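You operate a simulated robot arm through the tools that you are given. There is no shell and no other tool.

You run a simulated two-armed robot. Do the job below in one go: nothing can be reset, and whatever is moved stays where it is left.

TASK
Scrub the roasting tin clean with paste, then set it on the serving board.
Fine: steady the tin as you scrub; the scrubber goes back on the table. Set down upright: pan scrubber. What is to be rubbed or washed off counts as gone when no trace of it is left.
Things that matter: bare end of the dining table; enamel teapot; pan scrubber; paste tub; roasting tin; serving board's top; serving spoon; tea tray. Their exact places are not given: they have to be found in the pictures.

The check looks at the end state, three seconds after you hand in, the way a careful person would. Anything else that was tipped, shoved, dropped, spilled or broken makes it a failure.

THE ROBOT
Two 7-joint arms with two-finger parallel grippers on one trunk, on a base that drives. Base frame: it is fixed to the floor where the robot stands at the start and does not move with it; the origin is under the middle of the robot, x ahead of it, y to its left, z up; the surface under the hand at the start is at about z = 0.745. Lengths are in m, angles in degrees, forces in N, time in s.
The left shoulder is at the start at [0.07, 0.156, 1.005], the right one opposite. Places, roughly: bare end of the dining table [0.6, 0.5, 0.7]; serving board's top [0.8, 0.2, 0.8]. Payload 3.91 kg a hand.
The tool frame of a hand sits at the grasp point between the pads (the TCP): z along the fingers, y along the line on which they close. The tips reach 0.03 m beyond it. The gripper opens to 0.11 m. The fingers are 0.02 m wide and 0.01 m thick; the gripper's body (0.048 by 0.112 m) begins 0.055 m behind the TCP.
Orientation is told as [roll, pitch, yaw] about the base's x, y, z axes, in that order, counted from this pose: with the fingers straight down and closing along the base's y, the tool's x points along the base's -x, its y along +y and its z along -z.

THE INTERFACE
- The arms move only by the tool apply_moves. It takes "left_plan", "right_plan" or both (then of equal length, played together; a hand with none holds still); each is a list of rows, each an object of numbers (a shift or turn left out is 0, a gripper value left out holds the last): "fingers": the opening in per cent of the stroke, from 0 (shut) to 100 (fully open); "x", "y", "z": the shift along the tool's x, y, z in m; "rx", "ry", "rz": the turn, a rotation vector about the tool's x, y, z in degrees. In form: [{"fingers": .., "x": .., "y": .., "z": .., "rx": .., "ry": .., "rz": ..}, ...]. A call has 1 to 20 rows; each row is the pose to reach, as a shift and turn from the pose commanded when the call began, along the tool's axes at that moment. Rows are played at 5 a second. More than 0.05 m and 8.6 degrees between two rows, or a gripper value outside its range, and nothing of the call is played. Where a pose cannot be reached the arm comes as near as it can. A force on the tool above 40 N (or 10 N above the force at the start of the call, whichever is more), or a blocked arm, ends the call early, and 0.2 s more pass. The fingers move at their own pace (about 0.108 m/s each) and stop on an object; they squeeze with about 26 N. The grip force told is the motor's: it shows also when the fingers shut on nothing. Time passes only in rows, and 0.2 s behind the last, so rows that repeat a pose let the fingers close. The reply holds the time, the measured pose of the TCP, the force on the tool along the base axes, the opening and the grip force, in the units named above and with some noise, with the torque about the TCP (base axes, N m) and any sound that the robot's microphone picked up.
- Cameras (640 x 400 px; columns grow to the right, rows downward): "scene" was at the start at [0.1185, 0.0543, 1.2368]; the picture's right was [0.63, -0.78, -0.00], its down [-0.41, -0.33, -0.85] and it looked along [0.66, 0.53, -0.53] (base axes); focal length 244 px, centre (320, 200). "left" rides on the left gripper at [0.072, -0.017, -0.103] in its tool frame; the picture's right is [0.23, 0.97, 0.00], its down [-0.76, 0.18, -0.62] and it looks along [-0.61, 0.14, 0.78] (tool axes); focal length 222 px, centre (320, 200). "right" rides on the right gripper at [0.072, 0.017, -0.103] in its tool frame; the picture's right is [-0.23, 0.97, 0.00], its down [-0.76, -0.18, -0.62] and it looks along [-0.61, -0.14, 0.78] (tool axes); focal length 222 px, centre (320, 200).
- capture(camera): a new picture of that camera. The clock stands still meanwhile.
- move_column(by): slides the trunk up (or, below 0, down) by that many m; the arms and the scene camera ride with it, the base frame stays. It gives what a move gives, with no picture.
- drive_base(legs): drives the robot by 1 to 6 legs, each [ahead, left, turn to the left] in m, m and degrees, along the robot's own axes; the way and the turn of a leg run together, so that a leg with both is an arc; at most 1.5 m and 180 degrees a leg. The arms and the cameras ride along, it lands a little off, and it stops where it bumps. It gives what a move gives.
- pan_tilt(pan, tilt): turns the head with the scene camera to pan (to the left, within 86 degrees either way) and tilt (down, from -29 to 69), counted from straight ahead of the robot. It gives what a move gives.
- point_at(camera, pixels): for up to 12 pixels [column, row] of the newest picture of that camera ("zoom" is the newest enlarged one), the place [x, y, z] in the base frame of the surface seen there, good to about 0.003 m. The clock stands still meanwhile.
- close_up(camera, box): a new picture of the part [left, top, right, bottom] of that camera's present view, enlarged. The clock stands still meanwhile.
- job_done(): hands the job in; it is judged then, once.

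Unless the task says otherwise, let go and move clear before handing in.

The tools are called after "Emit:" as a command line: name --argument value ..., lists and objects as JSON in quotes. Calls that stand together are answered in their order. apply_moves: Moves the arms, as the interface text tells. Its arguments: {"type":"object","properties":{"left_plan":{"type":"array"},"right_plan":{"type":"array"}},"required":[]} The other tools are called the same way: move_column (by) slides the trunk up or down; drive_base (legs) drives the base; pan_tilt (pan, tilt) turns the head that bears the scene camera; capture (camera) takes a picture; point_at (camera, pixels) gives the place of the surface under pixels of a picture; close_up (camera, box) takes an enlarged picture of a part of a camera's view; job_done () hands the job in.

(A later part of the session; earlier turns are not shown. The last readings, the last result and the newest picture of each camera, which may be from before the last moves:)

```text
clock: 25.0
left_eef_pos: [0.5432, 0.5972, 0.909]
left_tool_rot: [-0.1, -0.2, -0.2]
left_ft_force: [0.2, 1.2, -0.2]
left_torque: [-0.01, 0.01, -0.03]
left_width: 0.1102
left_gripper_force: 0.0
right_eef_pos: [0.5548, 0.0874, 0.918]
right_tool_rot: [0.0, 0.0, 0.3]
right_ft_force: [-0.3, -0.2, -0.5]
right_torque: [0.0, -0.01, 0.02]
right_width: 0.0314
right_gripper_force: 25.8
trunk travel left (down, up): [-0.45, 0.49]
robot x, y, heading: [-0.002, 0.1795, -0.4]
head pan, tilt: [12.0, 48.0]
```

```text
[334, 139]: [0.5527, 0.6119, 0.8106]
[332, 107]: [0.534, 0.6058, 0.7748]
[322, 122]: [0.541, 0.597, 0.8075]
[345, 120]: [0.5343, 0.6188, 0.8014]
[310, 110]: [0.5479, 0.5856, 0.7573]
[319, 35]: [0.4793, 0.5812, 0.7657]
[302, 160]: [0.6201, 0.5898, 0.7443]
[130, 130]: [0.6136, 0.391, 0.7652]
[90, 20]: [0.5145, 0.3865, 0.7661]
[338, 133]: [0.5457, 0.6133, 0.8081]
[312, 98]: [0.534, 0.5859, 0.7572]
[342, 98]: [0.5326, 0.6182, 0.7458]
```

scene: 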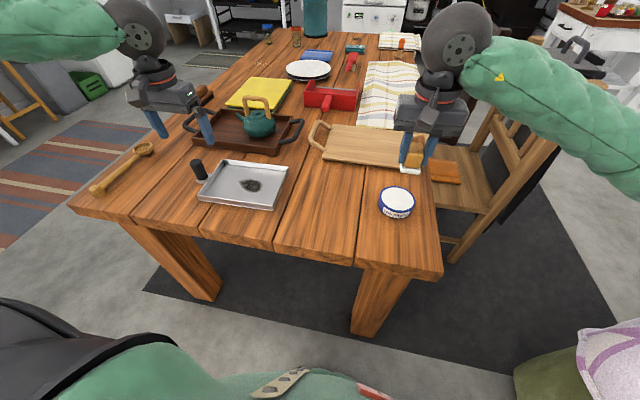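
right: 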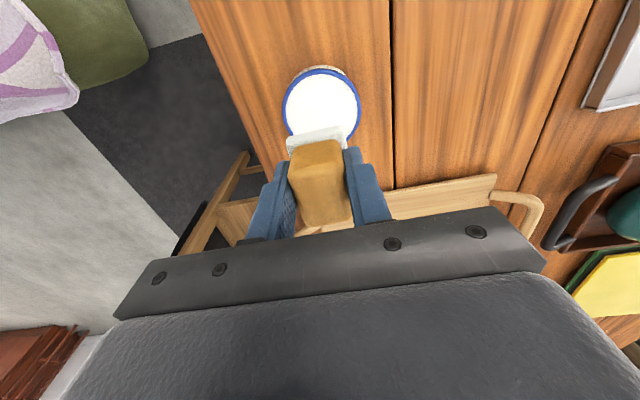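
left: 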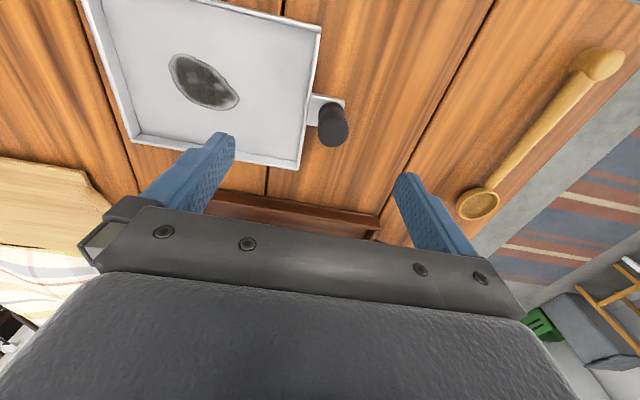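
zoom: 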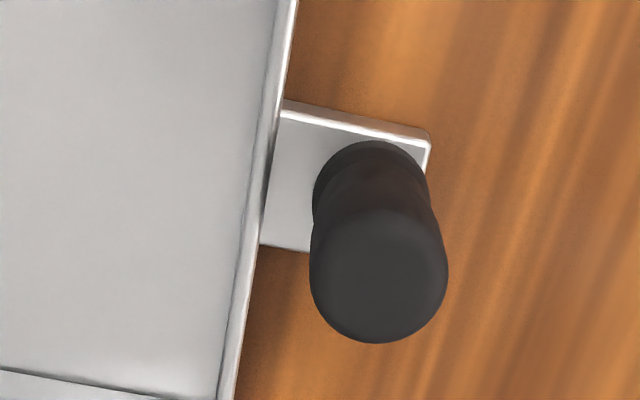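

Emit:
point_at --camera "left" --pixels '[[333, 132], [333, 125], [333, 138], [326, 130], [342, 130], [328, 136], [340, 138], [330, 113], [336, 113], [318, 60], [308, 130], [325, 103]]'

```text
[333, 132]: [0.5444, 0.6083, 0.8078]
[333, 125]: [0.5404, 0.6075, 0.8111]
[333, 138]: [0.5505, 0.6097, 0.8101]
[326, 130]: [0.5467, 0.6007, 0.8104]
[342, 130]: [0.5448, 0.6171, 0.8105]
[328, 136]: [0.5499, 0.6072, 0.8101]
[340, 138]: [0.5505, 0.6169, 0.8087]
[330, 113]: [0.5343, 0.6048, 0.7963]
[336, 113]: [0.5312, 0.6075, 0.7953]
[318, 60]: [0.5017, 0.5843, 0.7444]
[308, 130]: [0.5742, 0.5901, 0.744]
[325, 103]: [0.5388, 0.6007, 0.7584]
```

Knob centre is at (0.544, 0.608), top z 0.811, with the tin's end wall about 12 mm away, so the fingertips must stay above the rim (0.766). I'll descend to TCP z 0.801 with a 3° yaw to match the tin.

Emit:
apply_moves --left_plan '[{"x": -0.001, "y": 0.009, "z": 0.02, "rz": -1.5}, {"x": -0.001, "y": 0.01, "z": 0.045, "rz": -3}, {"x": -0.001, "y": 0.01, "z": 0.07, "rz": -3}, {"x": -0.001, "y": 0.01, "z": 0.09, "rz": -3}, {"x": -0.001, "y": 0.01, "z": 0.102, "rz": -3}, {"x": -0.001, "y": 0.01, "z": 0.108, "rz": -3}, {"x": -0.001, "y": 0.01, "z": 0.108, "rz": -3}]'

Emit:
capture --camera "left"

Emit:
close_up --camera "scene" --box '[150, 110, 300, 215]'

```text
clock: 26.6
left_eef_pos: [0.5428, 0.6095, 0.7987]
left_tool_rot: [-0.2, -0.3, 2.7]
left_ft_force: [0.1, 0.4, 0.1]
left_torque: [-0.01, 0.02, 0.01]
left_width: 0.1103
left_gripper_force: 0.1
right_eef_pos: [0.5547, 0.0888, 0.9181]
right_tool_rot: [0.0, -0.1, 0.3]
right_ft_force: [0.1, 0.5, -0.1]
right_torque: [0.01, 0.0, 0.02]
right_width: 0.0313
right_gripper_force: 25.6
trunk travel left (down, up): [-0.45, 0.49]
robot x, y, heading: [-0.0031, 0.1763, -0.1]
head pan, tilt: [12.0, 48.0]
```

```text
taken
```

left: 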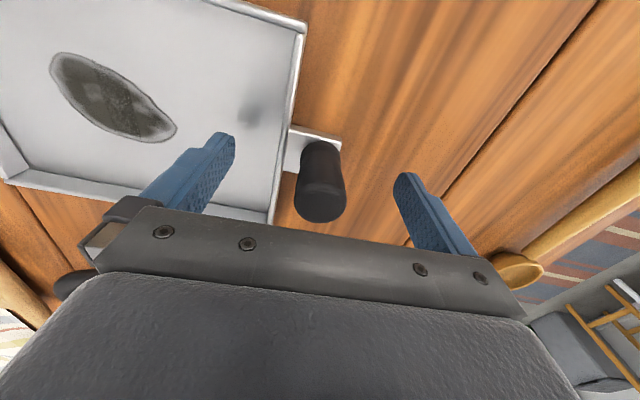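

```text
3.81 times, centred on (225, 162) of scene
```

zoom: 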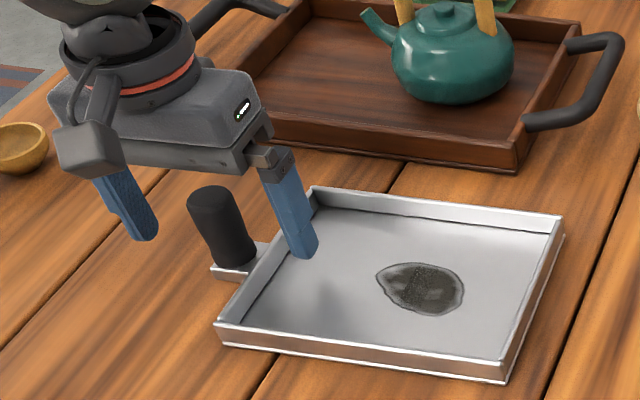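

Fingers straddle the knob with tips about 3 mm above the rim; I'll raise 2 mm for safety and close on the knob.

Emit:
apply_moves --left_plan '[{"z": -0.002}, {"z": -0.002, "fingers": 60}, {"z": -0.002, "fingers": 40}, {"z": -0.002, "fingers": 30}, {"z": -0.002, "fingers": 15}, {"z": -0.002, "fingers": 0}, {"z": -0.002, "fingers": 0}, {"z": -0.002, "fingers": 0}]'

Emit:
capture --camera "left"

Emit:
close_up --camera "scene" --box '[150, 110, 300, 215]'

Emit:
point_at --camera "zoom" --pixels '[[218, 325], [315, 190], [560, 218], [502, 365], [418, 290]]'

```text
clock: 28.4
left_eef_pos: [0.5445, 0.6101, 0.8014]
left_tool_rot: [-0.3, -0.3, 2.6]
left_ft_force: [0.0, 0.4, 1.9]
left_torque: [0.25, -0.03, -0.03]
left_width: 0.0293
left_gripper_force: 26.0
right_eef_pos: [0.5544, 0.0902, 0.9175]
right_tool_rot: [0.0, 0.0, 0.2]
right_ft_force: [0.1, -0.8, -0.4]
right_torque: [0.02, -0.01, -0.01]
right_width: 0.0312
right_gripper_force: 26.3
trunk travel left (down, up): [-0.45, 0.49]
robot x, y, heading: [-0.0028, 0.1724, -0.4]
head pan, tilt: [12.0, 48.0]
```

```text
taken
```

left: 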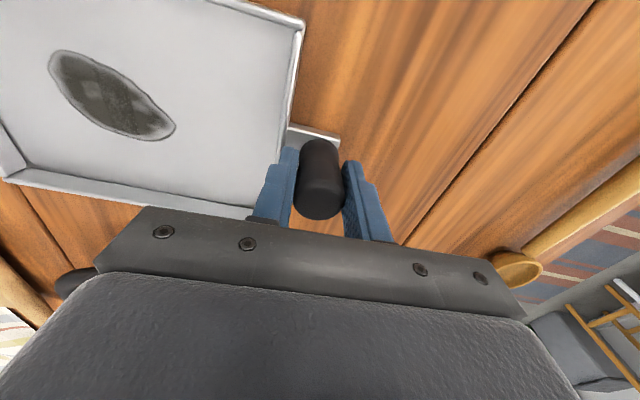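

```text
3.81 times, centred on (225, 162) of scene
```

zoom: 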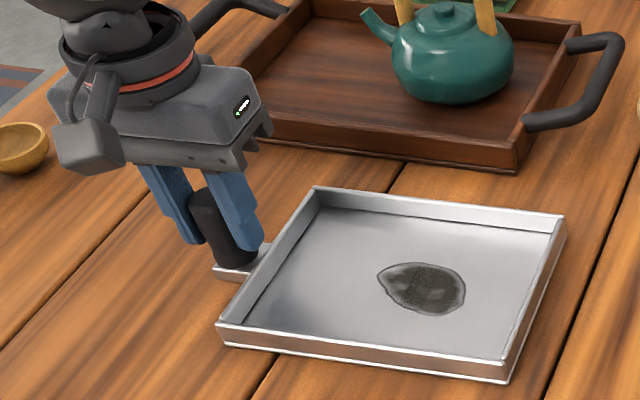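

```text
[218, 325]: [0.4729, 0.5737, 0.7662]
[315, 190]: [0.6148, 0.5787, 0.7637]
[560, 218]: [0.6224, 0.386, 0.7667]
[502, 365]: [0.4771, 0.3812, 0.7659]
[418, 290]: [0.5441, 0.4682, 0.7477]
```

The knob is held (width 0.029). Before bringing the right hand next to the left, I'll check how wide the wrists are.

Emit:
pan_tilt --pan 12 --tilt 30

Emit:
capture --camera "scene"

Emit:
close_up --camera "scene" --box '[360, 30, 560, 170]'

```text
clock: 29.2
left_eef_pos: [0.5442, 0.6105, 0.8021]
left_tool_rot: [-0.2, -0.3, 2.8]
left_ft_force: [0.3, 1.7, 2.3]
left_torque: [0.19, -0.04, 0.0]
left_width: 0.0293
left_gripper_force: 25.9
right_eef_pos: [0.5551, 0.0886, 0.9159]
right_tool_rot: [0.0, 0.0, 0.3]
right_ft_force: [-0.3, -0.4, -0.4]
right_torque: [0.0, 0.02, 0.01]
right_width: 0.0315
right_gripper_force: 25.9
trunk travel left (down, up): [-0.45, 0.49]
robot x, y, heading: [-0.0003, 0.178, -0.2]
head pan, tilt: [12.0, 30.0]
```

```text
taken
```

scene: 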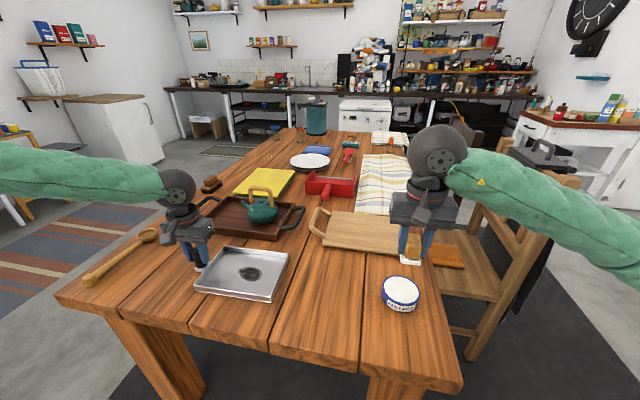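

```text
2.86 times, centred on (460, 100) of scene
```

zoom: 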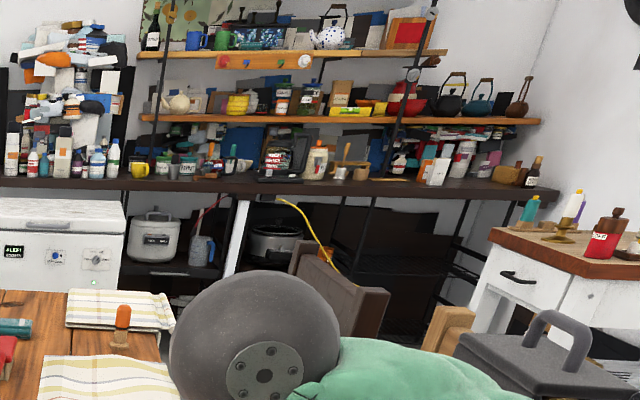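

Emit:
point_at --camera "scene" --pixels '[[437, 152], [410, 150], [464, 145], [436, 128], [425, 185], [405, 205], [448, 210], [177, 188], [161, 190], [194, 187], [177, 171], [213, 228]]'

Emit:
close_up --camera "scene" --box '[370, 110, 500, 280]'

Emit:
close_up --camera "scene" --box '[120, 150, 300, 310]'

```text
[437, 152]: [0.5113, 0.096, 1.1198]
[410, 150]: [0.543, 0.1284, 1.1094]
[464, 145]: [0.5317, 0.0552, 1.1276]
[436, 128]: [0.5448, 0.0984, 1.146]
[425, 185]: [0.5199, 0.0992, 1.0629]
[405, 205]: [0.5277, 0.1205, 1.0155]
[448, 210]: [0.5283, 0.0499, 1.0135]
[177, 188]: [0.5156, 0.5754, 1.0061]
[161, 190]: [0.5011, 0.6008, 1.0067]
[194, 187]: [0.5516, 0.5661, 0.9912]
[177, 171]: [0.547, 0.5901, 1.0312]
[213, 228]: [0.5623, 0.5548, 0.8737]
```

```text
2.35 times, centred on (435, 195) of scene
```

zoom: 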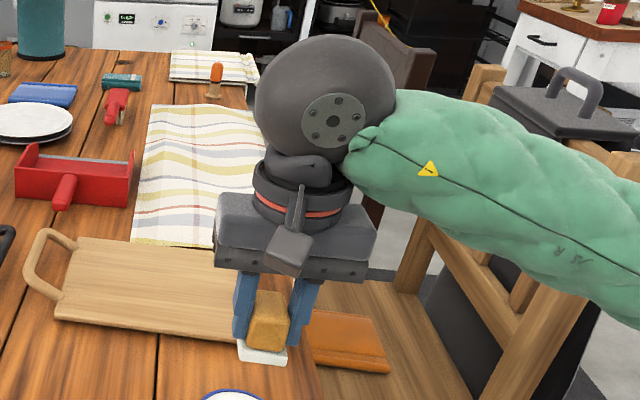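

```text
2.50 times, centred on (210, 230) of scene
```

zoom: 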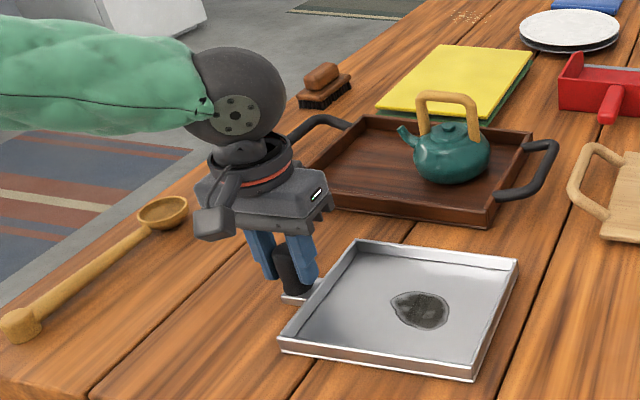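

The wrist balls are only about ±0.045 m, so the grippers' bodies (±0.056) are the widest parts; scrubbing with centre y ≤ 0.482 leaves over 1 cm of clearance. I'll carry the scrubber over to the tin at (0.547, 0.460).

Emit:
apply_moves --right_plan '[{"y": 0.03}, {"y": 0.065}, {"y": 0.1}, {"y": 0.135}, {"y": 0.17}, {"y": 0.205, "x": 0.002}, {"y": 0.24, "x": 0.004}, {"y": 0.275, "x": 0.006}, {"y": 0.31, "x": 0.007}, {"y": 0.34, "x": 0.008}, {"y": 0.365, "x": 0.008}, {"y": 0.371, "x": 0.008}, {"y": 0.371, "x": 0.008}]'

Emit:
pan_tilt --pan 25 --tilt 45

Emit:
capture --camera "scene"

Emit:
capture --camera "right"

```text
clock: 32.0
left_eef_pos: [0.5435, 0.6102, 0.8003]
left_tool_rot: [-0.3, -0.3, 2.8]
left_ft_force: [0.8, -0.8, 4.0]
left_torque: [0.19, -0.03, 0.0]
left_width: 0.029
left_gripper_force: 26.0
right_eef_pos: [0.5462, 0.4616, 0.9168]
right_tool_rot: [0.0, 0.0, 0.3]
right_ft_force: [-0.1, 0.4, 0.1]
right_torque: [-0.03, 0.01, -0.05]
right_width: 0.0313
right_gripper_force: 26.4
trunk travel left (down, up): [-0.45, 0.49]
robot x, y, heading: [-0.0015, 0.1777, -0.3]
head pan, tilt: [12.0, 30.0]
```

```text
clock: 32.7
left_eef_pos: [0.5444, 0.6112, 0.8016]
left_tool_rot: [-0.1, -0.3, 2.8]
left_ft_force: [0.1, -0.4, 3.0]
left_torque: [0.26, -0.01, 0.0]
left_width: 0.029
left_gripper_force: 26.2
right_eef_pos: [0.5454, 0.4626, 0.9171]
right_tool_rot: [0.0, -0.1, 0.2]
right_ft_force: [0.0, 0.0, -0.4]
right_torque: [0.04, 0.0, 0.01]
right_width: 0.0316
right_gripper_force: 26.1
trunk travel left (down, up): [-0.45, 0.49]
robot x, y, heading: [0.0006, 0.1783, -0.1]
head pan, tilt: [25.0, 45.0]
```

```text
taken
```

scene: 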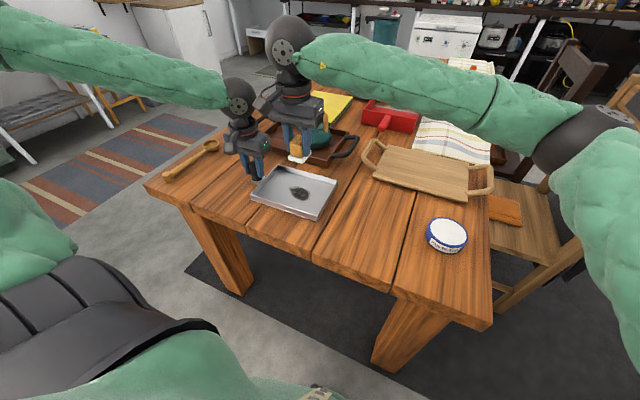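

```text
taken
```

right: 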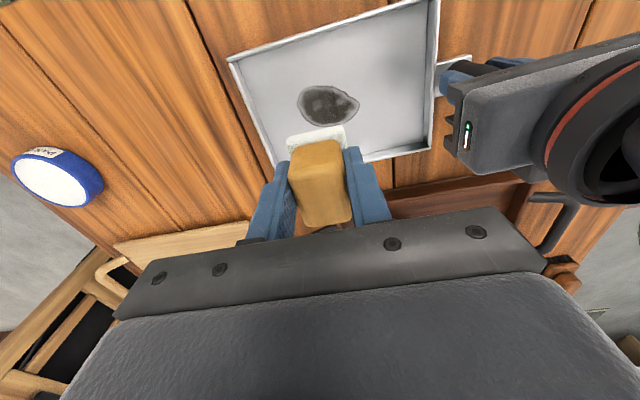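

The right hand is over the tin at (0.546, 0.462), clear of the left hand. I'll measure the patch's extent from this camera and then lower close to the tin floor.

Emit:
point_at --camera "right" --pixels '[[299, 104], [359, 104], [325, 87], [330, 123], [340, 122], [310, 120]]'

Emit:
apply_moves --right_plan '[{"z": 0.025}, {"z": 0.05}, {"z": 0.075}, {"z": 0.095}, {"z": 0.11}, {"z": 0.117}, {"z": 0.117}]'

Emit:
capture --camera "right"

Emit:
close_up --camera "scene" --box '[210, 100, 360, 225]'

```text
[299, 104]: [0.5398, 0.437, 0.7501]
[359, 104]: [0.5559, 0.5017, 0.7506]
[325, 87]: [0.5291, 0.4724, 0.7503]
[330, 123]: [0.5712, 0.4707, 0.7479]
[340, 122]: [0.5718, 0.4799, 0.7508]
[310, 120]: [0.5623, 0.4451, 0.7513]
```

```text
clock: 34.3
left_eef_pos: [0.5446, 0.6096, 0.8006]
left_tool_rot: [-0.1, -0.3, 2.8]
left_ft_force: [-1.6, 1.3, 2.3]
left_torque: [0.26, 0.02, 0.02]
left_width: 0.0291
left_gripper_force: 26.2
right_eef_pos: [0.5443, 0.4612, 0.7992]
right_tool_rot: [0.0, 0.0, 0.3]
right_ft_force: [0.2, 1.0, -0.7]
right_torque: [-0.02, 0.03, -0.01]
right_width: 0.0315
right_gripper_force: 26.2
trunk travel left (down, up): [-0.45, 0.49]
robot x, y, heading: [0.0007, 0.1771, -0.1]
head pan, tilt: [25.0, 45.0]
```

```text
taken
```

right: 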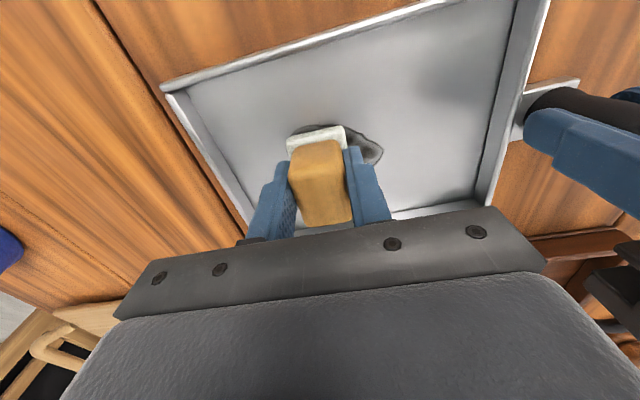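

```text
3.20 times, centred on (285, 162) of scene
```

zoom: 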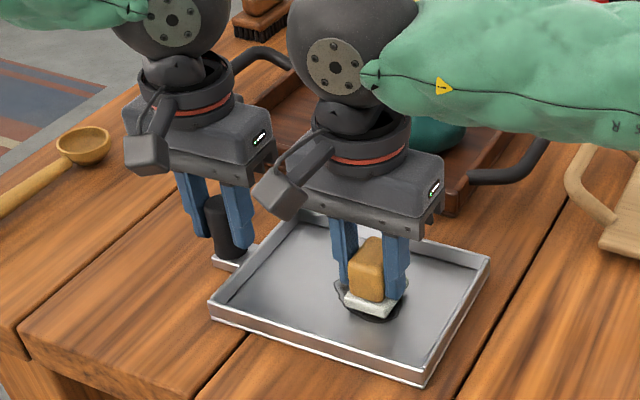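

The patch spans x 0.529–0.572, y 0.437–0.502. The pad is about 7 mm above the tin floor; I'll shift over the patch centre and ease down in 1 mm steps to feel the contact.

Emit:
apply_moves --right_plan '[{"x": -0.005, "y": 0.006, "z": 0.0}, {"x": -0.005, "y": 0.006, "z": 0.002}, {"x": -0.005, "y": 0.006, "z": 0.004}, {"x": -0.005, "y": 0.006, "z": 0.005}, {"x": -0.005, "y": 0.006, "z": 0.005}]'

```text
clock: 35.5
left_eef_pos: [0.5448, 0.61, 0.8013]
left_tool_rot: [-0.2, -0.3, 2.8]
left_ft_force: [-0.7, 0.3, 1.3]
left_torque: [0.19, 0.01, 0.02]
left_width: 0.0292
left_gripper_force: 26.4
right_eef_pos: [0.55, 0.4675, 0.7948]
right_tool_rot: [0.0, -0.1, 0.4]
right_ft_force: [-0.2, -0.6, -0.4]
right_torque: [-0.05, 0.04, 0.0]
right_width: 0.0315
right_gripper_force: 26.2
trunk travel left (down, up): [-0.45, 0.49]
robot x, y, heading: [0.0026, 0.1808, -0.1]
head pan, tilt: [25.0, 45.0]
```

Emit:
apply_moves --right_plan '[{"z": 0.001}, {"z": 0.002}, {"z": 0.002}]'

```text
clock: 36.3
left_eef_pos: [0.5443, 0.6106, 0.8007]
left_tool_rot: [-0.2, -0.3, 2.9]
left_ft_force: [1.6, -5.6, -4.7]
left_torque: [0.46, 0.08, 0.06]
left_width: 0.0295
left_gripper_force: 26.2
right_eef_pos: [0.5499, 0.4665, 0.7924]
right_tool_rot: [0.1, 0.0, 0.5]
right_ft_force: [-1.2, 6.0, 15.0]
right_torque: [0.17, 0.01, 0.02]
right_width: 0.0313
right_gripper_force: 25.8
trunk travel left (down, up): [-0.45, 0.49]
robot x, y, heading: [-0.0012, 0.1782, -0.1]
head pan, tilt: [25.0, 45.0]
```

Contact is made with 15 N at TCP z ≈0.792, the left hand holding the tin. I'll now scrub with short strokes over the whole patch.

Emit:
apply_moves --right_plan '[{"y": 0.008}, {"y": 0.016}, {"y": 0.0}, {"y": -0.015}, {"y": 0.0, "x": 0.004}, {"y": 0.016, "x": 0.006}, {"y": 0.0, "x": 0.008}, {"y": -0.015, "x": 0.008}, {"y": 0.0, "x": 0.004}, {"y": 0.016, "x": 0.0}, {"y": 0.0, "x": -0.004}, {"y": -0.015, "x": -0.008}, {"y": 0.0, "x": -0.008}, {"y": 0.016, "x": -0.008}, {"y": 0.0, "x": -0.004}, {"y": -0.015, "x": 0.0}, {"y": 0.0, "x": 0.0}, {"y": 0.016, "x": 0.0}, {"y": 0.0, "x": 0.0}, {"y": 0.0, "x": 0.0}]'

Emit:
capture --camera "right"

Emit:
close_up --camera "scene" --box '[230, 130, 350, 225]'

```text
clock: 40.5
left_eef_pos: [0.5435, 0.6098, 0.8018]
left_tool_rot: [-0.1, -0.4, 2.8]
left_ft_force: [-0.4, 1.2, 3.9]
left_torque: [0.29, -0.02, 0.03]
left_width: 0.0291
left_gripper_force: 26.1
right_eef_pos: [0.55, 0.4663, 0.792]
right_tool_rot: [0.1, -0.1, 0.3]
right_ft_force: [-0.2, -0.2, 0.4]
right_torque: [0.0, 0.01, 0.01]
right_width: 0.0315
right_gripper_force: 25.9
trunk travel left (down, up): [-0.45, 0.49]
robot x, y, heading: [-0.0003, 0.1788, -0.1]
head pan, tilt: [25.0, 45.0]
```

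```text
taken
```

right: 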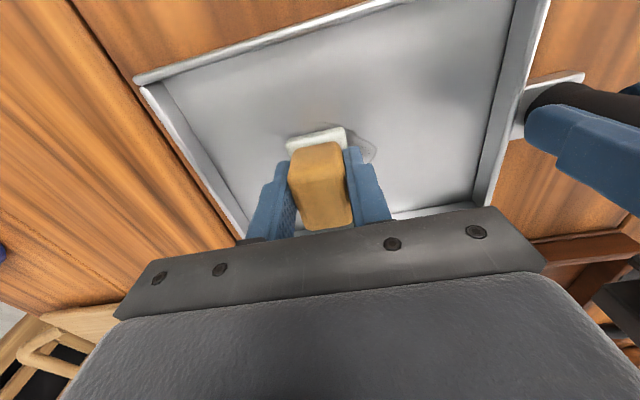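

```text
4.21 times, centred on (290, 178) of scene
```

zoom: 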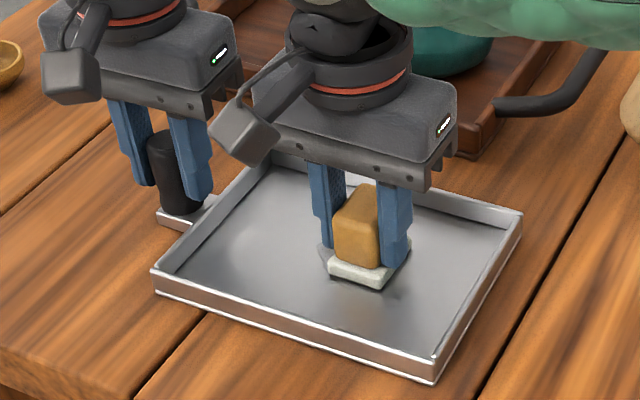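

The patch has faded strongly but a faint ring remains (around (360,145) in the right picture); contact force has dropped to about 0. I'll press 1.5 mm further and scrub again over a slightly wider area.

Emit:
apply_moves --right_plan '[{"z": 0.001}, {"z": 0.0015, "y": 0.005}, {"z": 0.0015, "y": 0.016}, {"z": 0.0015, "y": 0.018, "x": 0.006}, {"z": 0.0015, "y": 0.018, "x": -0.008}, {"z": 0.0015, "y": 0.006, "x": -0.01}, {"z": 0.0015, "y": 0.006, "x": 0.006}, {"z": 0.0015, "y": -0.006, "x": 0.008}, {"z": 0.0015, "y": -0.006, "x": -0.01}, {"z": 0.0015, "y": -0.016, "x": -0.01}, {"z": 0.0015, "y": -0.018, "x": 0.006}, {"z": 0.0015, "y": -0.006, "x": 0.006}, {"z": 0.0015, "y": 0.008, "x": 0.006}, {"z": 0.0015, "y": 0.018, "x": 0.004}, {"z": 0.0015, "y": 0.018, "x": -0.01}, {"z": 0.0015, "y": 0.0, "x": -0.008}, {"z": 0.0015, "y": -0.016, "x": -0.004}, {"z": 0.0015, "y": 0.0, "x": 0.0}, {"z": 0.0015, "y": 0.0, "x": 0.0}]'

Emit:
capture --camera "right"

Emit:
close_up --camera "scene" --box '[230, 130, 350, 225]'

```text
clock: 44.5
left_eef_pos: [0.5437, 0.6107, 0.8016]
left_tool_rot: [-0.2, -0.4, 2.7]
left_ft_force: [-1.7, 7.6, -3.6]
left_torque: [0.72, 0.11, 0.0]
left_width: 0.0295
left_gripper_force: 26.2
right_eef_pos: [0.5515, 0.4693, 0.7905]
right_tool_rot: [0.1, 0.0, 0.3]
right_ft_force: [2.7, -7.1, 16.5]
right_torque: [-0.23, -0.05, -0.03]
right_width: 0.0314
right_gripper_force: 26.5
trunk travel left (down, up): [-0.45, 0.49]
robot x, y, heading: [0.0008, 0.1814, -0.3]
head pan, tilt: [25.0, 45.0]
```

```text
taken
```

right: 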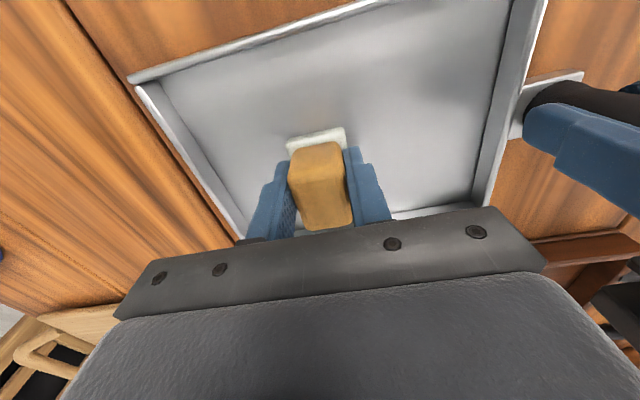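

```text
4.21 times, centred on (290, 178) of scene
```

zoom: 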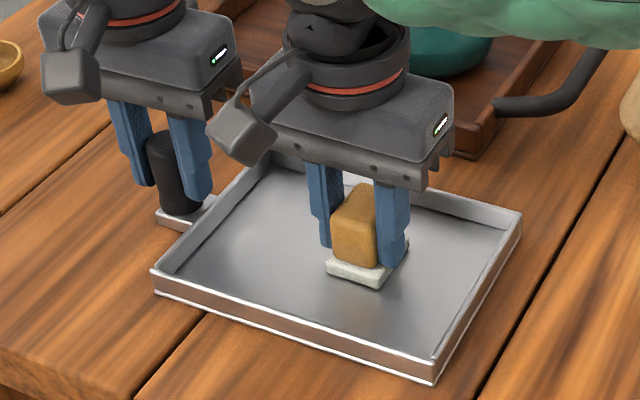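

No trace is visible around the pad now. I'll lift the scrubber clear and inspect the area that was under it.

Emit:
apply_moves --right_plan '[{"z": -0.005}, {"z": -0.02}, {"z": -0.045}, {"z": -0.07}, {"z": -0.1}, {"z": -0.1, "y": -0.04}, {"z": -0.1, "y": -0.08}, {"z": -0.1, "y": -0.12}, {"z": -0.1, "y": -0.15}, {"z": -0.1, "y": -0.15}]'

Emit:
close_up --camera "scene" --box '[240, 150, 350, 225]'

Emit:
close_up --camera "left" --box '[0, 0, 310, 220]'

Emit:
capture --camera "right"

```text
clock: 46.7
left_eef_pos: [0.5445, 0.6111, 0.8015]
left_tool_rot: [-0.1, -0.3, 2.8]
left_ft_force: [-1.6, 1.1, 3.1]
left_torque: [0.28, 0.07, 0.02]
left_width: 0.0292
left_gripper_force: 25.9
right_eef_pos: [0.5503, 0.3214, 0.893]
right_tool_rot: [0.1, 0.0, 0.3]
right_ft_force: [-0.3, 0.1, -1.3]
right_torque: [0.01, 0.0, 0.0]
right_width: 0.0313
right_gripper_force: 26.1
trunk travel left (down, up): [-0.45, 0.49]
robot x, y, heading: [-0.0008, 0.1753, -0.2]
head pan, tilt: [25.0, 45.0]
```

```text
5.33 times, centred on (295, 188) of scene
```

zoom: 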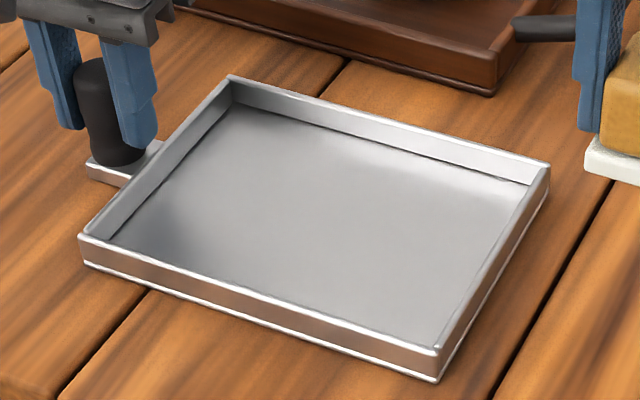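

```text
1.82 times, centred on (155, 110) of left
```

zoom: 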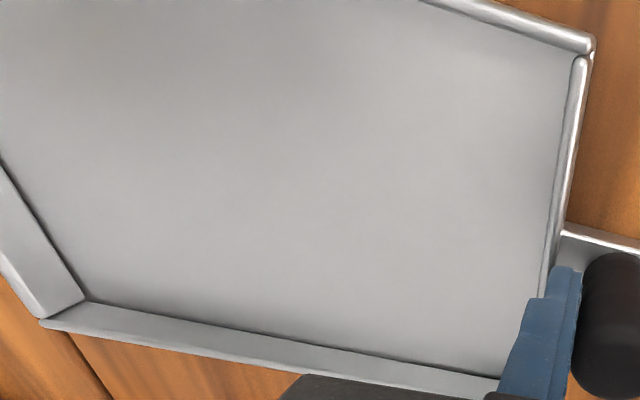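

```text
taken
```

right: 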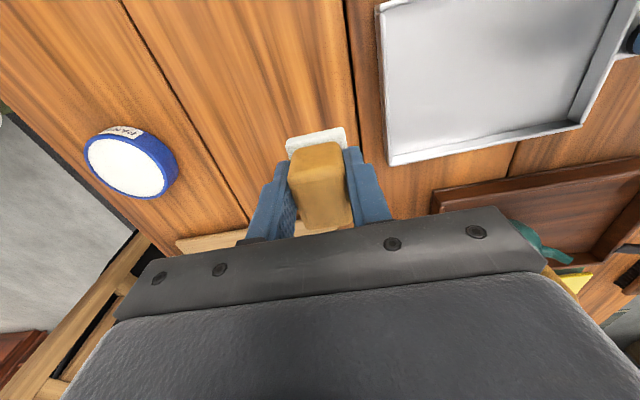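

The tin floor looks clean; I'll zoom in tightly on the former patch from both views to make sure no trace is left.

Emit:
close_up --camera "scene" --box '[270, 165, 330, 210]'

Emit:
close_up --camera "left" --box '[20, 20, 220, 150]'

Emit:
close_up --camera "right" --box '[380, 0, 600, 150]'

```text
8.89 times, centred on (300, 188) of scene
```

zoom: 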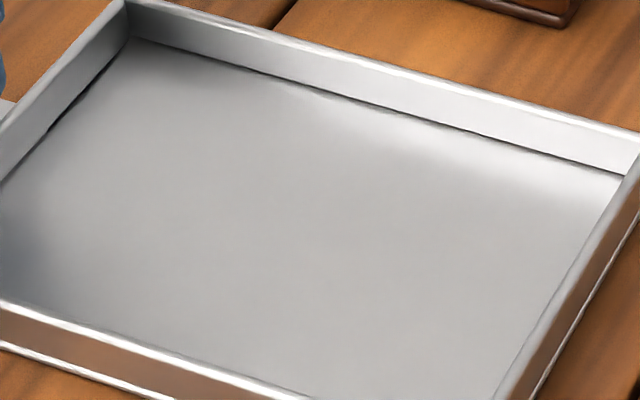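

```text
3.08 times, centred on (120, 85) of left
```

zoom: 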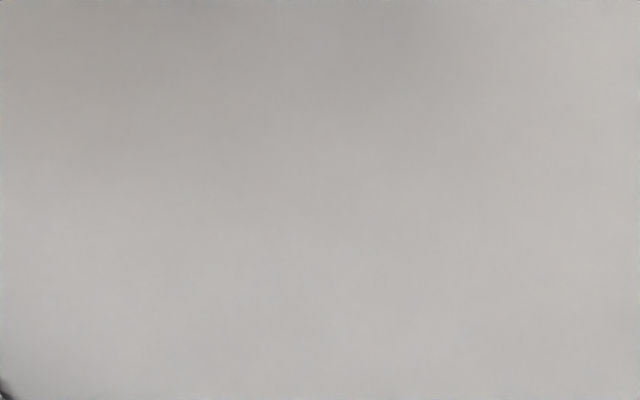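

```text
2.67 times, centred on (490, 75) of right
```

zoom: 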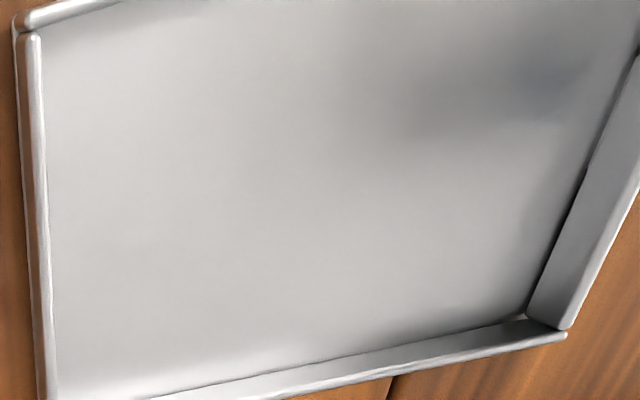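

All three views show a clean floor (the dark smudge in the right view is the gripper's reflection). To be sure nothing faint is left, I'll make one more light pass over the same area.

Emit:
apply_moves --right_plan '[{"y": 0.045}, {"y": 0.09}, {"y": 0.13}, {"y": 0.15}, {"y": 0.15, "z": 0.03}, {"y": 0.15, "z": 0.06}, {"y": 0.15, "z": 0.085}, {"y": 0.15, "z": 0.095}, {"y": 0.15, "z": 0.098}, {"y": 0.15, "z": 0.098}]'

```text
clock: 48.9
left_eef_pos: [0.5449, 0.6106, 0.8009]
left_tool_rot: [-0.2, -0.3, 2.7]
left_ft_force: [-0.3, -0.3, 3.9]
left_torque: [0.21, -0.03, -0.02]
left_width: 0.0291
left_gripper_force: 26.6
right_eef_pos: [0.5508, 0.4647, 0.7922]
right_tool_rot: [0.1, 0.0, 0.3]
right_ft_force: [-0.1, -0.9, 0.5]
right_torque: [-0.01, 0.0, -0.04]
right_width: 0.0313
right_gripper_force: 26.5
trunk travel left (down, up): [-0.45, 0.49]
robot x, y, heading: [0.0009, 0.176, -0.5]
head pan, tilt: [25.0, 45.0]
```

Emit:
apply_moves --right_plan '[{"z": 0.001}, {"z": 0.0018, "y": 0.006}, {"z": 0.0018, "y": 0.018}, {"z": 0.0018, "y": 0.02, "x": 0.008}, {"z": 0.0018, "y": 0.02, "x": -0.01}, {"z": 0.0018, "y": 0.01, "x": -0.01}, {"z": 0.0018, "y": 0.01, "x": 0.008}, {"z": 0.0018, "y": 0.0, "x": 0.008}, {"z": 0.0018, "y": 0.0, "x": -0.01}, {"z": 0.0018, "y": -0.01, "x": -0.01}, {"z": 0.0018, "y": -0.01, "x": 0.008}, {"z": 0.0018, "y": -0.018, "x": 0.006}, {"z": 0.0018, "y": -0.018, "x": -0.01}, {"z": 0.0018, "y": 0.0, "x": -0.008}, {"z": 0.0018, "y": 0.018, "x": -0.004}, {"z": 0.0018, "y": 0.018, "x": 0.006}, {"z": 0.0018, "y": 0.0, "x": 0.006}, {"z": 0.0018, "y": -0.016, "x": 0.0}, {"z": 0.0018, "y": 0.0, "x": 0.0}, {"z": 0.0018, "y": 0.0, "x": 0.0}]'

Emit:
capture --camera "right"

```text
clock: 53.1
left_eef_pos: [0.5438, 0.6091, 0.8021]
left_tool_rot: [-0.2, -0.4, 2.8]
left_ft_force: [2.7, 4.5, -3.1]
left_torque: [0.84, 0.16, 0.13]
left_width: 0.0295
left_gripper_force: 26.3
right_eef_pos: [0.5507, 0.467, 0.7913]
right_tool_rot: [-0.1, 0.0, 0.3]
right_ft_force: [-1.5, -5.8, 11.2]
right_torque: [-0.17, -0.01, -0.03]
right_width: 0.0315
right_gripper_force: 26.0
trunk travel left (down, up): [-0.45, 0.49]
robot x, y, heading: [0.0017, 0.1778, -0.3]
head pan, tilt: [25.0, 45.0]
```

```text
taken
```

right: 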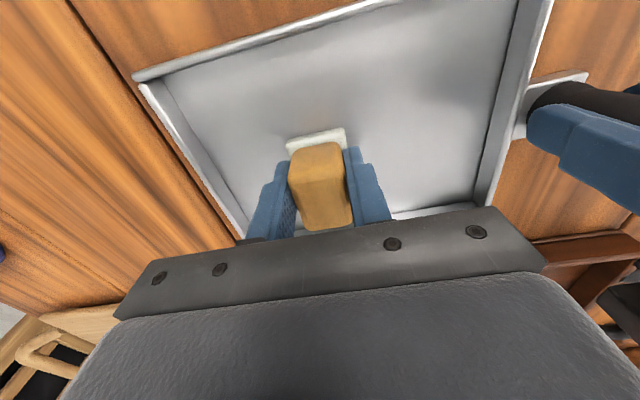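

Clean all round the pad. I'll lift the scrubber, carry it back to its old spot at (0.478, 0.210) and hover above the table.

Emit:
apply_moves --right_plan '[{"z": -0.005}, {"z": -0.025}, {"z": -0.05}, {"z": -0.08}, {"z": -0.1}, {"z": -0.1, "y": -0.035, "x": 0.01}, {"z": -0.1, "y": -0.07, "x": 0.02}, {"z": -0.1, "y": -0.105, "x": 0.03}, {"z": -0.1, "y": -0.14, "x": 0.04}, {"z": -0.1, "y": -0.175, "x": 0.05}, {"z": -0.1, "y": -0.21, "x": 0.06}, {"z": -0.1, "y": -0.24, "x": 0.068}, {"z": -0.1, "y": -0.257, "x": 0.073}, {"z": -0.08, "y": -0.257, "x": 0.073}, {"z": -0.055, "y": -0.257, "x": 0.073}, {"z": -0.03, "y": -0.257, "x": 0.073}, {"z": -0.01, "y": -0.257, "x": 0.073}, {"z": -0.003, "y": -0.257, "x": 0.073}, {"z": -0.003, "y": -0.257, "x": 0.073}]'

Emit:
capture --camera "right"

Emit:
close_up --camera "scene" --box '[230, 130, 470, 290]'

```text
clock: 57.1
left_eef_pos: [0.5436, 0.6097, 0.8014]
left_tool_rot: [-0.1, -0.2, 2.9]
left_ft_force: [0.9, -0.3, 1.2]
left_torque: [0.16, -0.01, 0.01]
left_width: 0.0292
left_gripper_force: 26.4
right_eef_pos: [0.4796, 0.2098, 0.7934]
right_tool_rot: [0.0, 0.0, 0.3]
right_ft_force: [-0.6, 0.5, 0.2]
right_torque: [-0.03, -0.03, 0.01]
right_width: 0.0313
right_gripper_force: 26.4
trunk travel left (down, up): [-0.45, 0.49]
robot x, y, heading: [-0.001, 0.1781, -0.0]
head pan, tilt: [25.0, 45.0]
```

```text
taken
```

right: 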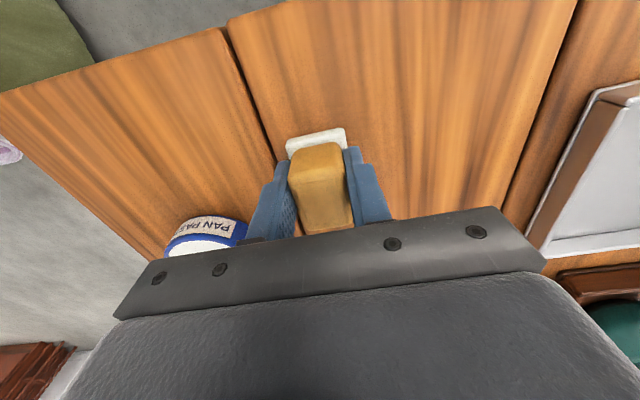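

```text
2.50 times, centred on (350, 210) of scene
```

zoom: 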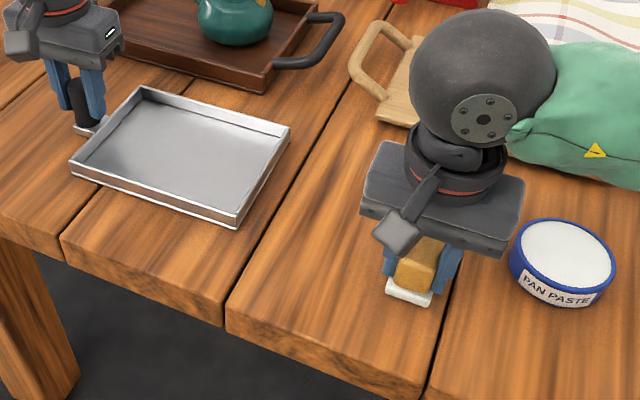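

Hovering at TCP 0.793 with the pad about 5 mm above the table, clear of the plank seam. I'll ease it down until it touches.

Emit:
apply_moves --right_plan '[{"z": 0.002}, {"z": 0.003}, {"z": 0.004}, {"z": 0.005}, {"z": 0.005}]'

```text
clock: 58.3
left_eef_pos: [0.5445, 0.6099, 0.8011]
left_tool_rot: [-0.1, -0.3, 2.8]
left_ft_force: [0.2, -0.8, 2.0]
left_torque: [0.16, -0.01, 0.03]
left_width: 0.0292
left_gripper_force: 26.0
right_eef_pos: [0.4774, 0.2094, 0.7888]
right_tool_rot: [-0.1, 0.0, 0.3]
right_ft_force: [1.1, -0.1, -1.8]
right_torque: [0.01, -0.04, -0.02]
right_width: 0.0315
right_gripper_force: 26.3
trunk travel left (down, up): [-0.45, 0.49]
robot x, y, heading: [0.0019, 0.1789, -0.4]
head pan, tilt: [25.0, 45.0]
```

Emit:
apply_moves --right_plan '[{"z": 0.001}, {"z": 0.002}, {"z": 0.002}]'

Emit:
close_up --camera "right" --box '[240, 100, 400, 240]'

```text
clock: 59.1
left_eef_pos: [0.5441, 0.6101, 0.8012]
left_tool_rot: [-0.3, -0.3, 2.8]
left_ft_force: [-0.6, -0.2, 2.8]
left_torque: [0.16, -0.04, -0.01]
left_width: 0.0292
left_gripper_force: 25.7
right_eef_pos: [0.4775, 0.2089, 0.787]
right_tool_rot: [0.0, 0.0, 0.3]
right_ft_force: [0.2, 0.0, -0.5]
right_torque: [0.0, -0.01, 0.01]
right_width: 0.0318
right_gripper_force: 25.9
trunk travel left (down, up): [-0.45, 0.49]
robot x, y, heading: [0.0027, 0.177, -0.1]
head pan, tilt: [25.0, 45.0]
```

```text
2.86 times, centred on (320, 170) of right
```

zoom: 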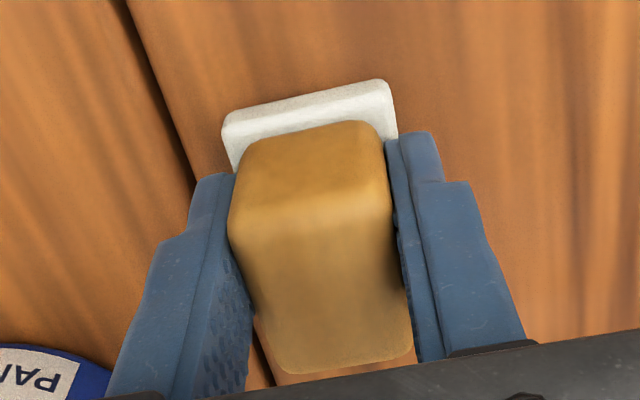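

Still no contact at 0.787; I'll continue in 1 mm steps.

Emit:
apply_moves --right_plan '[{"z": 0.001}, {"z": 0.001}]'

Emit:
apply_moves --right_plan '[{"z": 0.001}, {"z": 0.001}]'

```text
clock: 59.7
left_eef_pos: [0.5428, 0.6112, 0.8012]
left_tool_rot: [-0.2, -0.3, 2.8]
left_ft_force: [0.2, -1.1, 0.1]
left_torque: [0.15, 0.06, -0.01]
left_width: 0.0293
left_gripper_force: 25.7
right_eef_pos: [0.4789, 0.2089, 0.7863]
right_tool_rot: [0.0, -0.1, 0.4]
right_ft_force: [-0.2, -3.9, 16.6]
right_torque: [-0.15, 0.0, 0.0]
right_width: 0.0314
right_gripper_force: 25.7
trunk travel left (down, up): [-0.45, 0.49]
robot x, y, heading: [0.0036, 0.1827, 0.1]
head pan, tilt: [25.0, 45.0]
```

```text
clock: 60.3
left_eef_pos: [0.5441, 0.6108, 0.8013]
left_tool_rot: [-0.1, -0.4, 2.7]
left_ft_force: [-0.3, -0.1, -0.7]
left_torque: [0.16, 0.03, 0.0]
left_width: 0.0291
left_gripper_force: 26.4
right_eef_pos: [0.4777, 0.2088, 0.7871]
right_tool_rot: [0.1, -0.1, 0.3]
right_ft_force: [6.5, -2.2, 33.8]
right_torque: [-0.13, -0.14, 0.0]
right_width: 0.0313
right_gripper_force: 25.8
trunk travel left (down, up): [-0.45, 0.49]
robot x, y, heading: [0.0033, 0.1783, -0.1]
head pan, tilt: [25.0, 45.0]
```

The pad is firmly on the table (34 N). I'll back off 1.5 mm to relax the push and open the fingers gently.

Emit:
apply_moves --right_plan '[{"z": -0.0015}, {"z": -0.0015}, {"z": -0.0015, "fingers": 35}, {"z": -0.0015, "fingers": 45}, {"z": -0.0015, "fingers": 60}, {"z": -0.0015, "fingers": 80}, {"z": -0.0015, "fingers": 80}]'

Emit:
close_up --camera "right" --box '[200, 90, 440, 250]'

```text
clock: 61.9
left_eef_pos: [0.545, 0.6103, 0.801]
left_tool_rot: [-0.1, -0.3, 2.7]
left_ft_force: [-0.6, 0.9, 3.4]
left_torque: [0.31, 0.0, 0.01]
left_width: 0.0291
left_gripper_force: 26.1
right_eef_pos: [0.4781, 0.2076, 0.7867]
right_tool_rot: [0.0, 0.0, 0.3]
right_ft_force: [-0.6, 0.6, -0.3]
right_torque: [-0.04, 0.0, -0.02]
right_width: 0.0878
right_gripper_force: 0.2
trunk travel left (down, up): [-0.45, 0.49]
robot x, y, heading: [0.0002, 0.1747, -0.4]
head pan, tilt: [25.0, 45.0]
```

```text
2.50 times, centred on (320, 170) of right
```

zoom: 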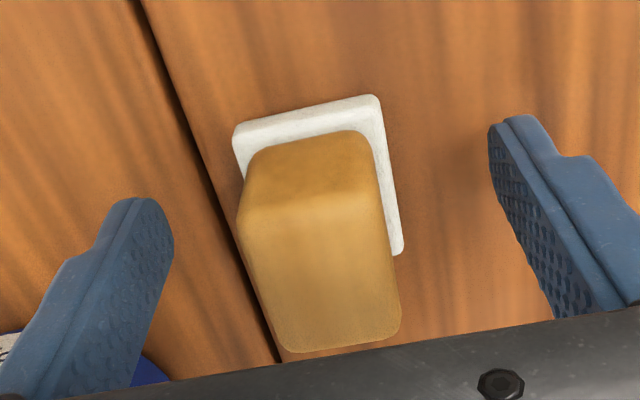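

The scrubber stands upright on its pad and is released. I'll raise the right hand straight up and park it off to the right, out of the tin's way.

Emit:
apply_moves --right_plan '[{"z": -0.025}, {"z": -0.05}, {"z": -0.08}, {"z": -0.11}, {"z": -0.15}, {"z": -0.19}, {"z": -0.22}, {"z": -0.22, "y": -0.04}, {"z": -0.22, "y": -0.08}, {"z": -0.22, "y": -0.12}, {"z": -0.22, "y": -0.16}, {"z": -0.22, "y": -0.2}, {"z": -0.22, "y": -0.2}]'

Emit:
capture --camera "scene"

Emit:
close_up --camera "scene" --box '[230, 150, 470, 290]'

```text
clock: 64.7
left_eef_pos: [0.5447, 0.6108, 0.8012]
left_tool_rot: [-0.2, -0.3, 2.7]
left_ft_force: [0.2, 0.8, 0.8]
left_torque: [0.15, 0.02, 0.01]
left_width: 0.0293
left_gripper_force: 26.1
right_eef_pos: [0.4796, 0.0099, 1.0036]
right_tool_rot: [0.1, -0.1, 0.2]
right_ft_force: [-0.6, -0.1, 0.1]
right_torque: [-0.01, 0.0, -0.01]
right_width: 0.0879
right_gripper_force: 0.1
trunk travel left (down, up): [-0.45, 0.49]
robot x, y, heading: [0.0001, 0.1732, -0.3]
head pan, tilt: [25.0, 45.0]
```

```text
taken
```

scene: 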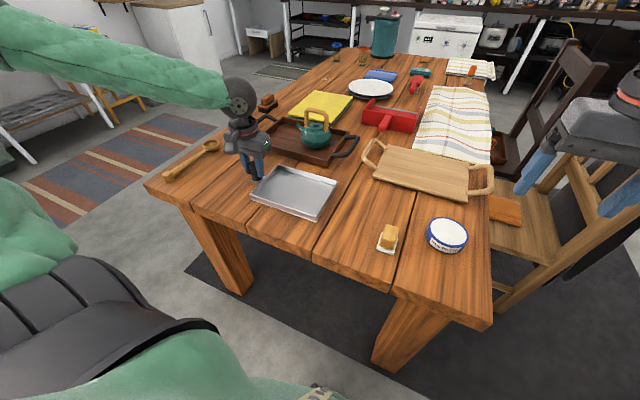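

```text
2.67 times, centred on (350, 220) of scene
```

zoom: 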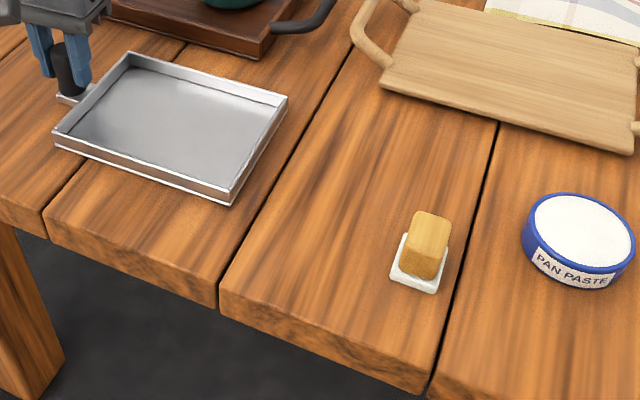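

The scrubber is upright beside the tub and the right hand is clear. Now a test lift of the tin by 15 mm with the left hand to see whether it stays level.

Emit:
apply_moves --left_plan '[{"z": -0.003}, {"z": -0.006}, {"z": -0.01}, {"z": -0.015}, {"z": -0.015}, {"z": -0.015}]'

Emit:
close_up --camera "scene" --box '[210, 130, 360, 225]'

Emit:
point_at --camera "zoom" --pixels '[[176, 290], [298, 155], [535, 220], [445, 370], [330, 240], [290, 340], [495, 300]]'

```text
clock: 66.1
left_eef_pos: [0.5438, 0.6078, 0.8167]
left_tool_rot: [-0.2, -0.3, 2.8]
left_ft_force: [-0.2, -0.8, -2.2]
left_torque: [0.16, 0.01, 0.05]
left_width: 0.0292
left_gripper_force: 26.2
right_eef_pos: [0.4797, 0.0101, 1.0033]
right_tool_rot: [0.0, 0.0, 0.3]
right_ft_force: [1.0, 0.7, 0.3]
right_torque: [-0.01, -0.02, 0.02]
right_width: 0.088
right_gripper_force: 0.2
trunk travel left (down, up): [-0.45, 0.49]
robot x, y, heading: [-0.0005, 0.1755, -0.1]
head pan, tilt: [25.0, 45.0]
```

```text
4.21 times, centred on (285, 178) of scene
```

zoom: 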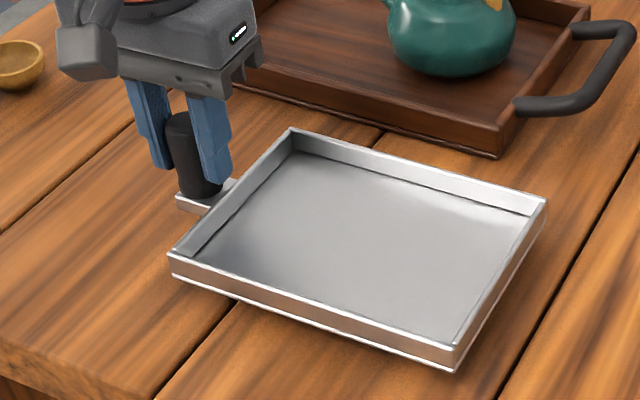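

```text
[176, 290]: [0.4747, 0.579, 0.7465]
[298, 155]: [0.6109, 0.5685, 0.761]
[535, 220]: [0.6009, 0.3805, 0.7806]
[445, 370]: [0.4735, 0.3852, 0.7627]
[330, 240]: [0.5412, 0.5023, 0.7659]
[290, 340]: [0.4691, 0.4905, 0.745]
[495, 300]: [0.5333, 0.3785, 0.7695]
```

Emit:
point_at --camera "zoom" --pixels '[[170, 257], [291, 131], [543, 200], [453, 347], [230, 190], [310, 308], [420, 165], [500, 275]]'

```text
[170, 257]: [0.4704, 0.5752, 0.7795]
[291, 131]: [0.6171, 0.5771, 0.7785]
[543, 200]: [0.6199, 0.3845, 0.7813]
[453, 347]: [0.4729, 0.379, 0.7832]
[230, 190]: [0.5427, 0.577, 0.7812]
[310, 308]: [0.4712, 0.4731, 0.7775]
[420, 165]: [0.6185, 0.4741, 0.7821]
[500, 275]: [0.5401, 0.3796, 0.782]
```

The tin lifts level (rim 0.779–0.783 all round), held firmly. Now I'll measure the serving board's top precisely.

Emit:
pan_tilt --pan 5 --tilt 48

Emit:
close_up --camera "scene" --box '[250, 80, 430, 200]'

```text
clock: 67.0
left_eef_pos: [0.5435, 0.6096, 0.8162]
left_tool_rot: [-0.2, -0.3, 2.8]
left_ft_force: [0.1, -1.1, -1.8]
left_torque: [0.16, 0.01, 0.0]
left_width: 0.0292
left_gripper_force: 25.7
right_eef_pos: [0.4791, 0.0101, 1.0029]
right_tool_rot: [0.0, 0.0, 0.3]
right_ft_force: [0.4, -0.5, 0.3]
right_torque: [0.03, -0.02, 0.01]
right_width: 0.088
right_gripper_force: 0.0
trunk travel left (down, up): [-0.45, 0.49]
robot x, y, heading: [0.0011, 0.1767, -0.2]
head pan, tilt: [5.0, 48.0]
```

```text
3.33 times, centred on (340, 140) of scene
```

zoom: 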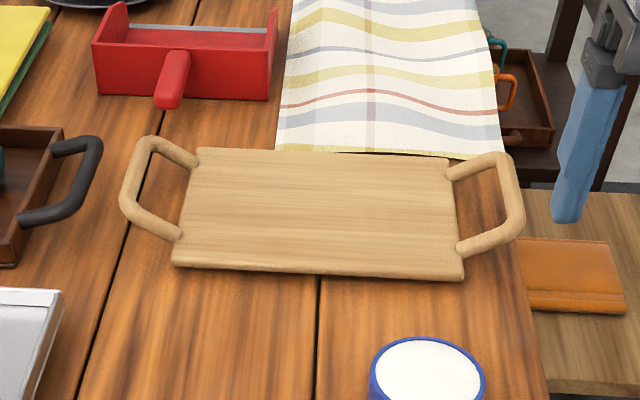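

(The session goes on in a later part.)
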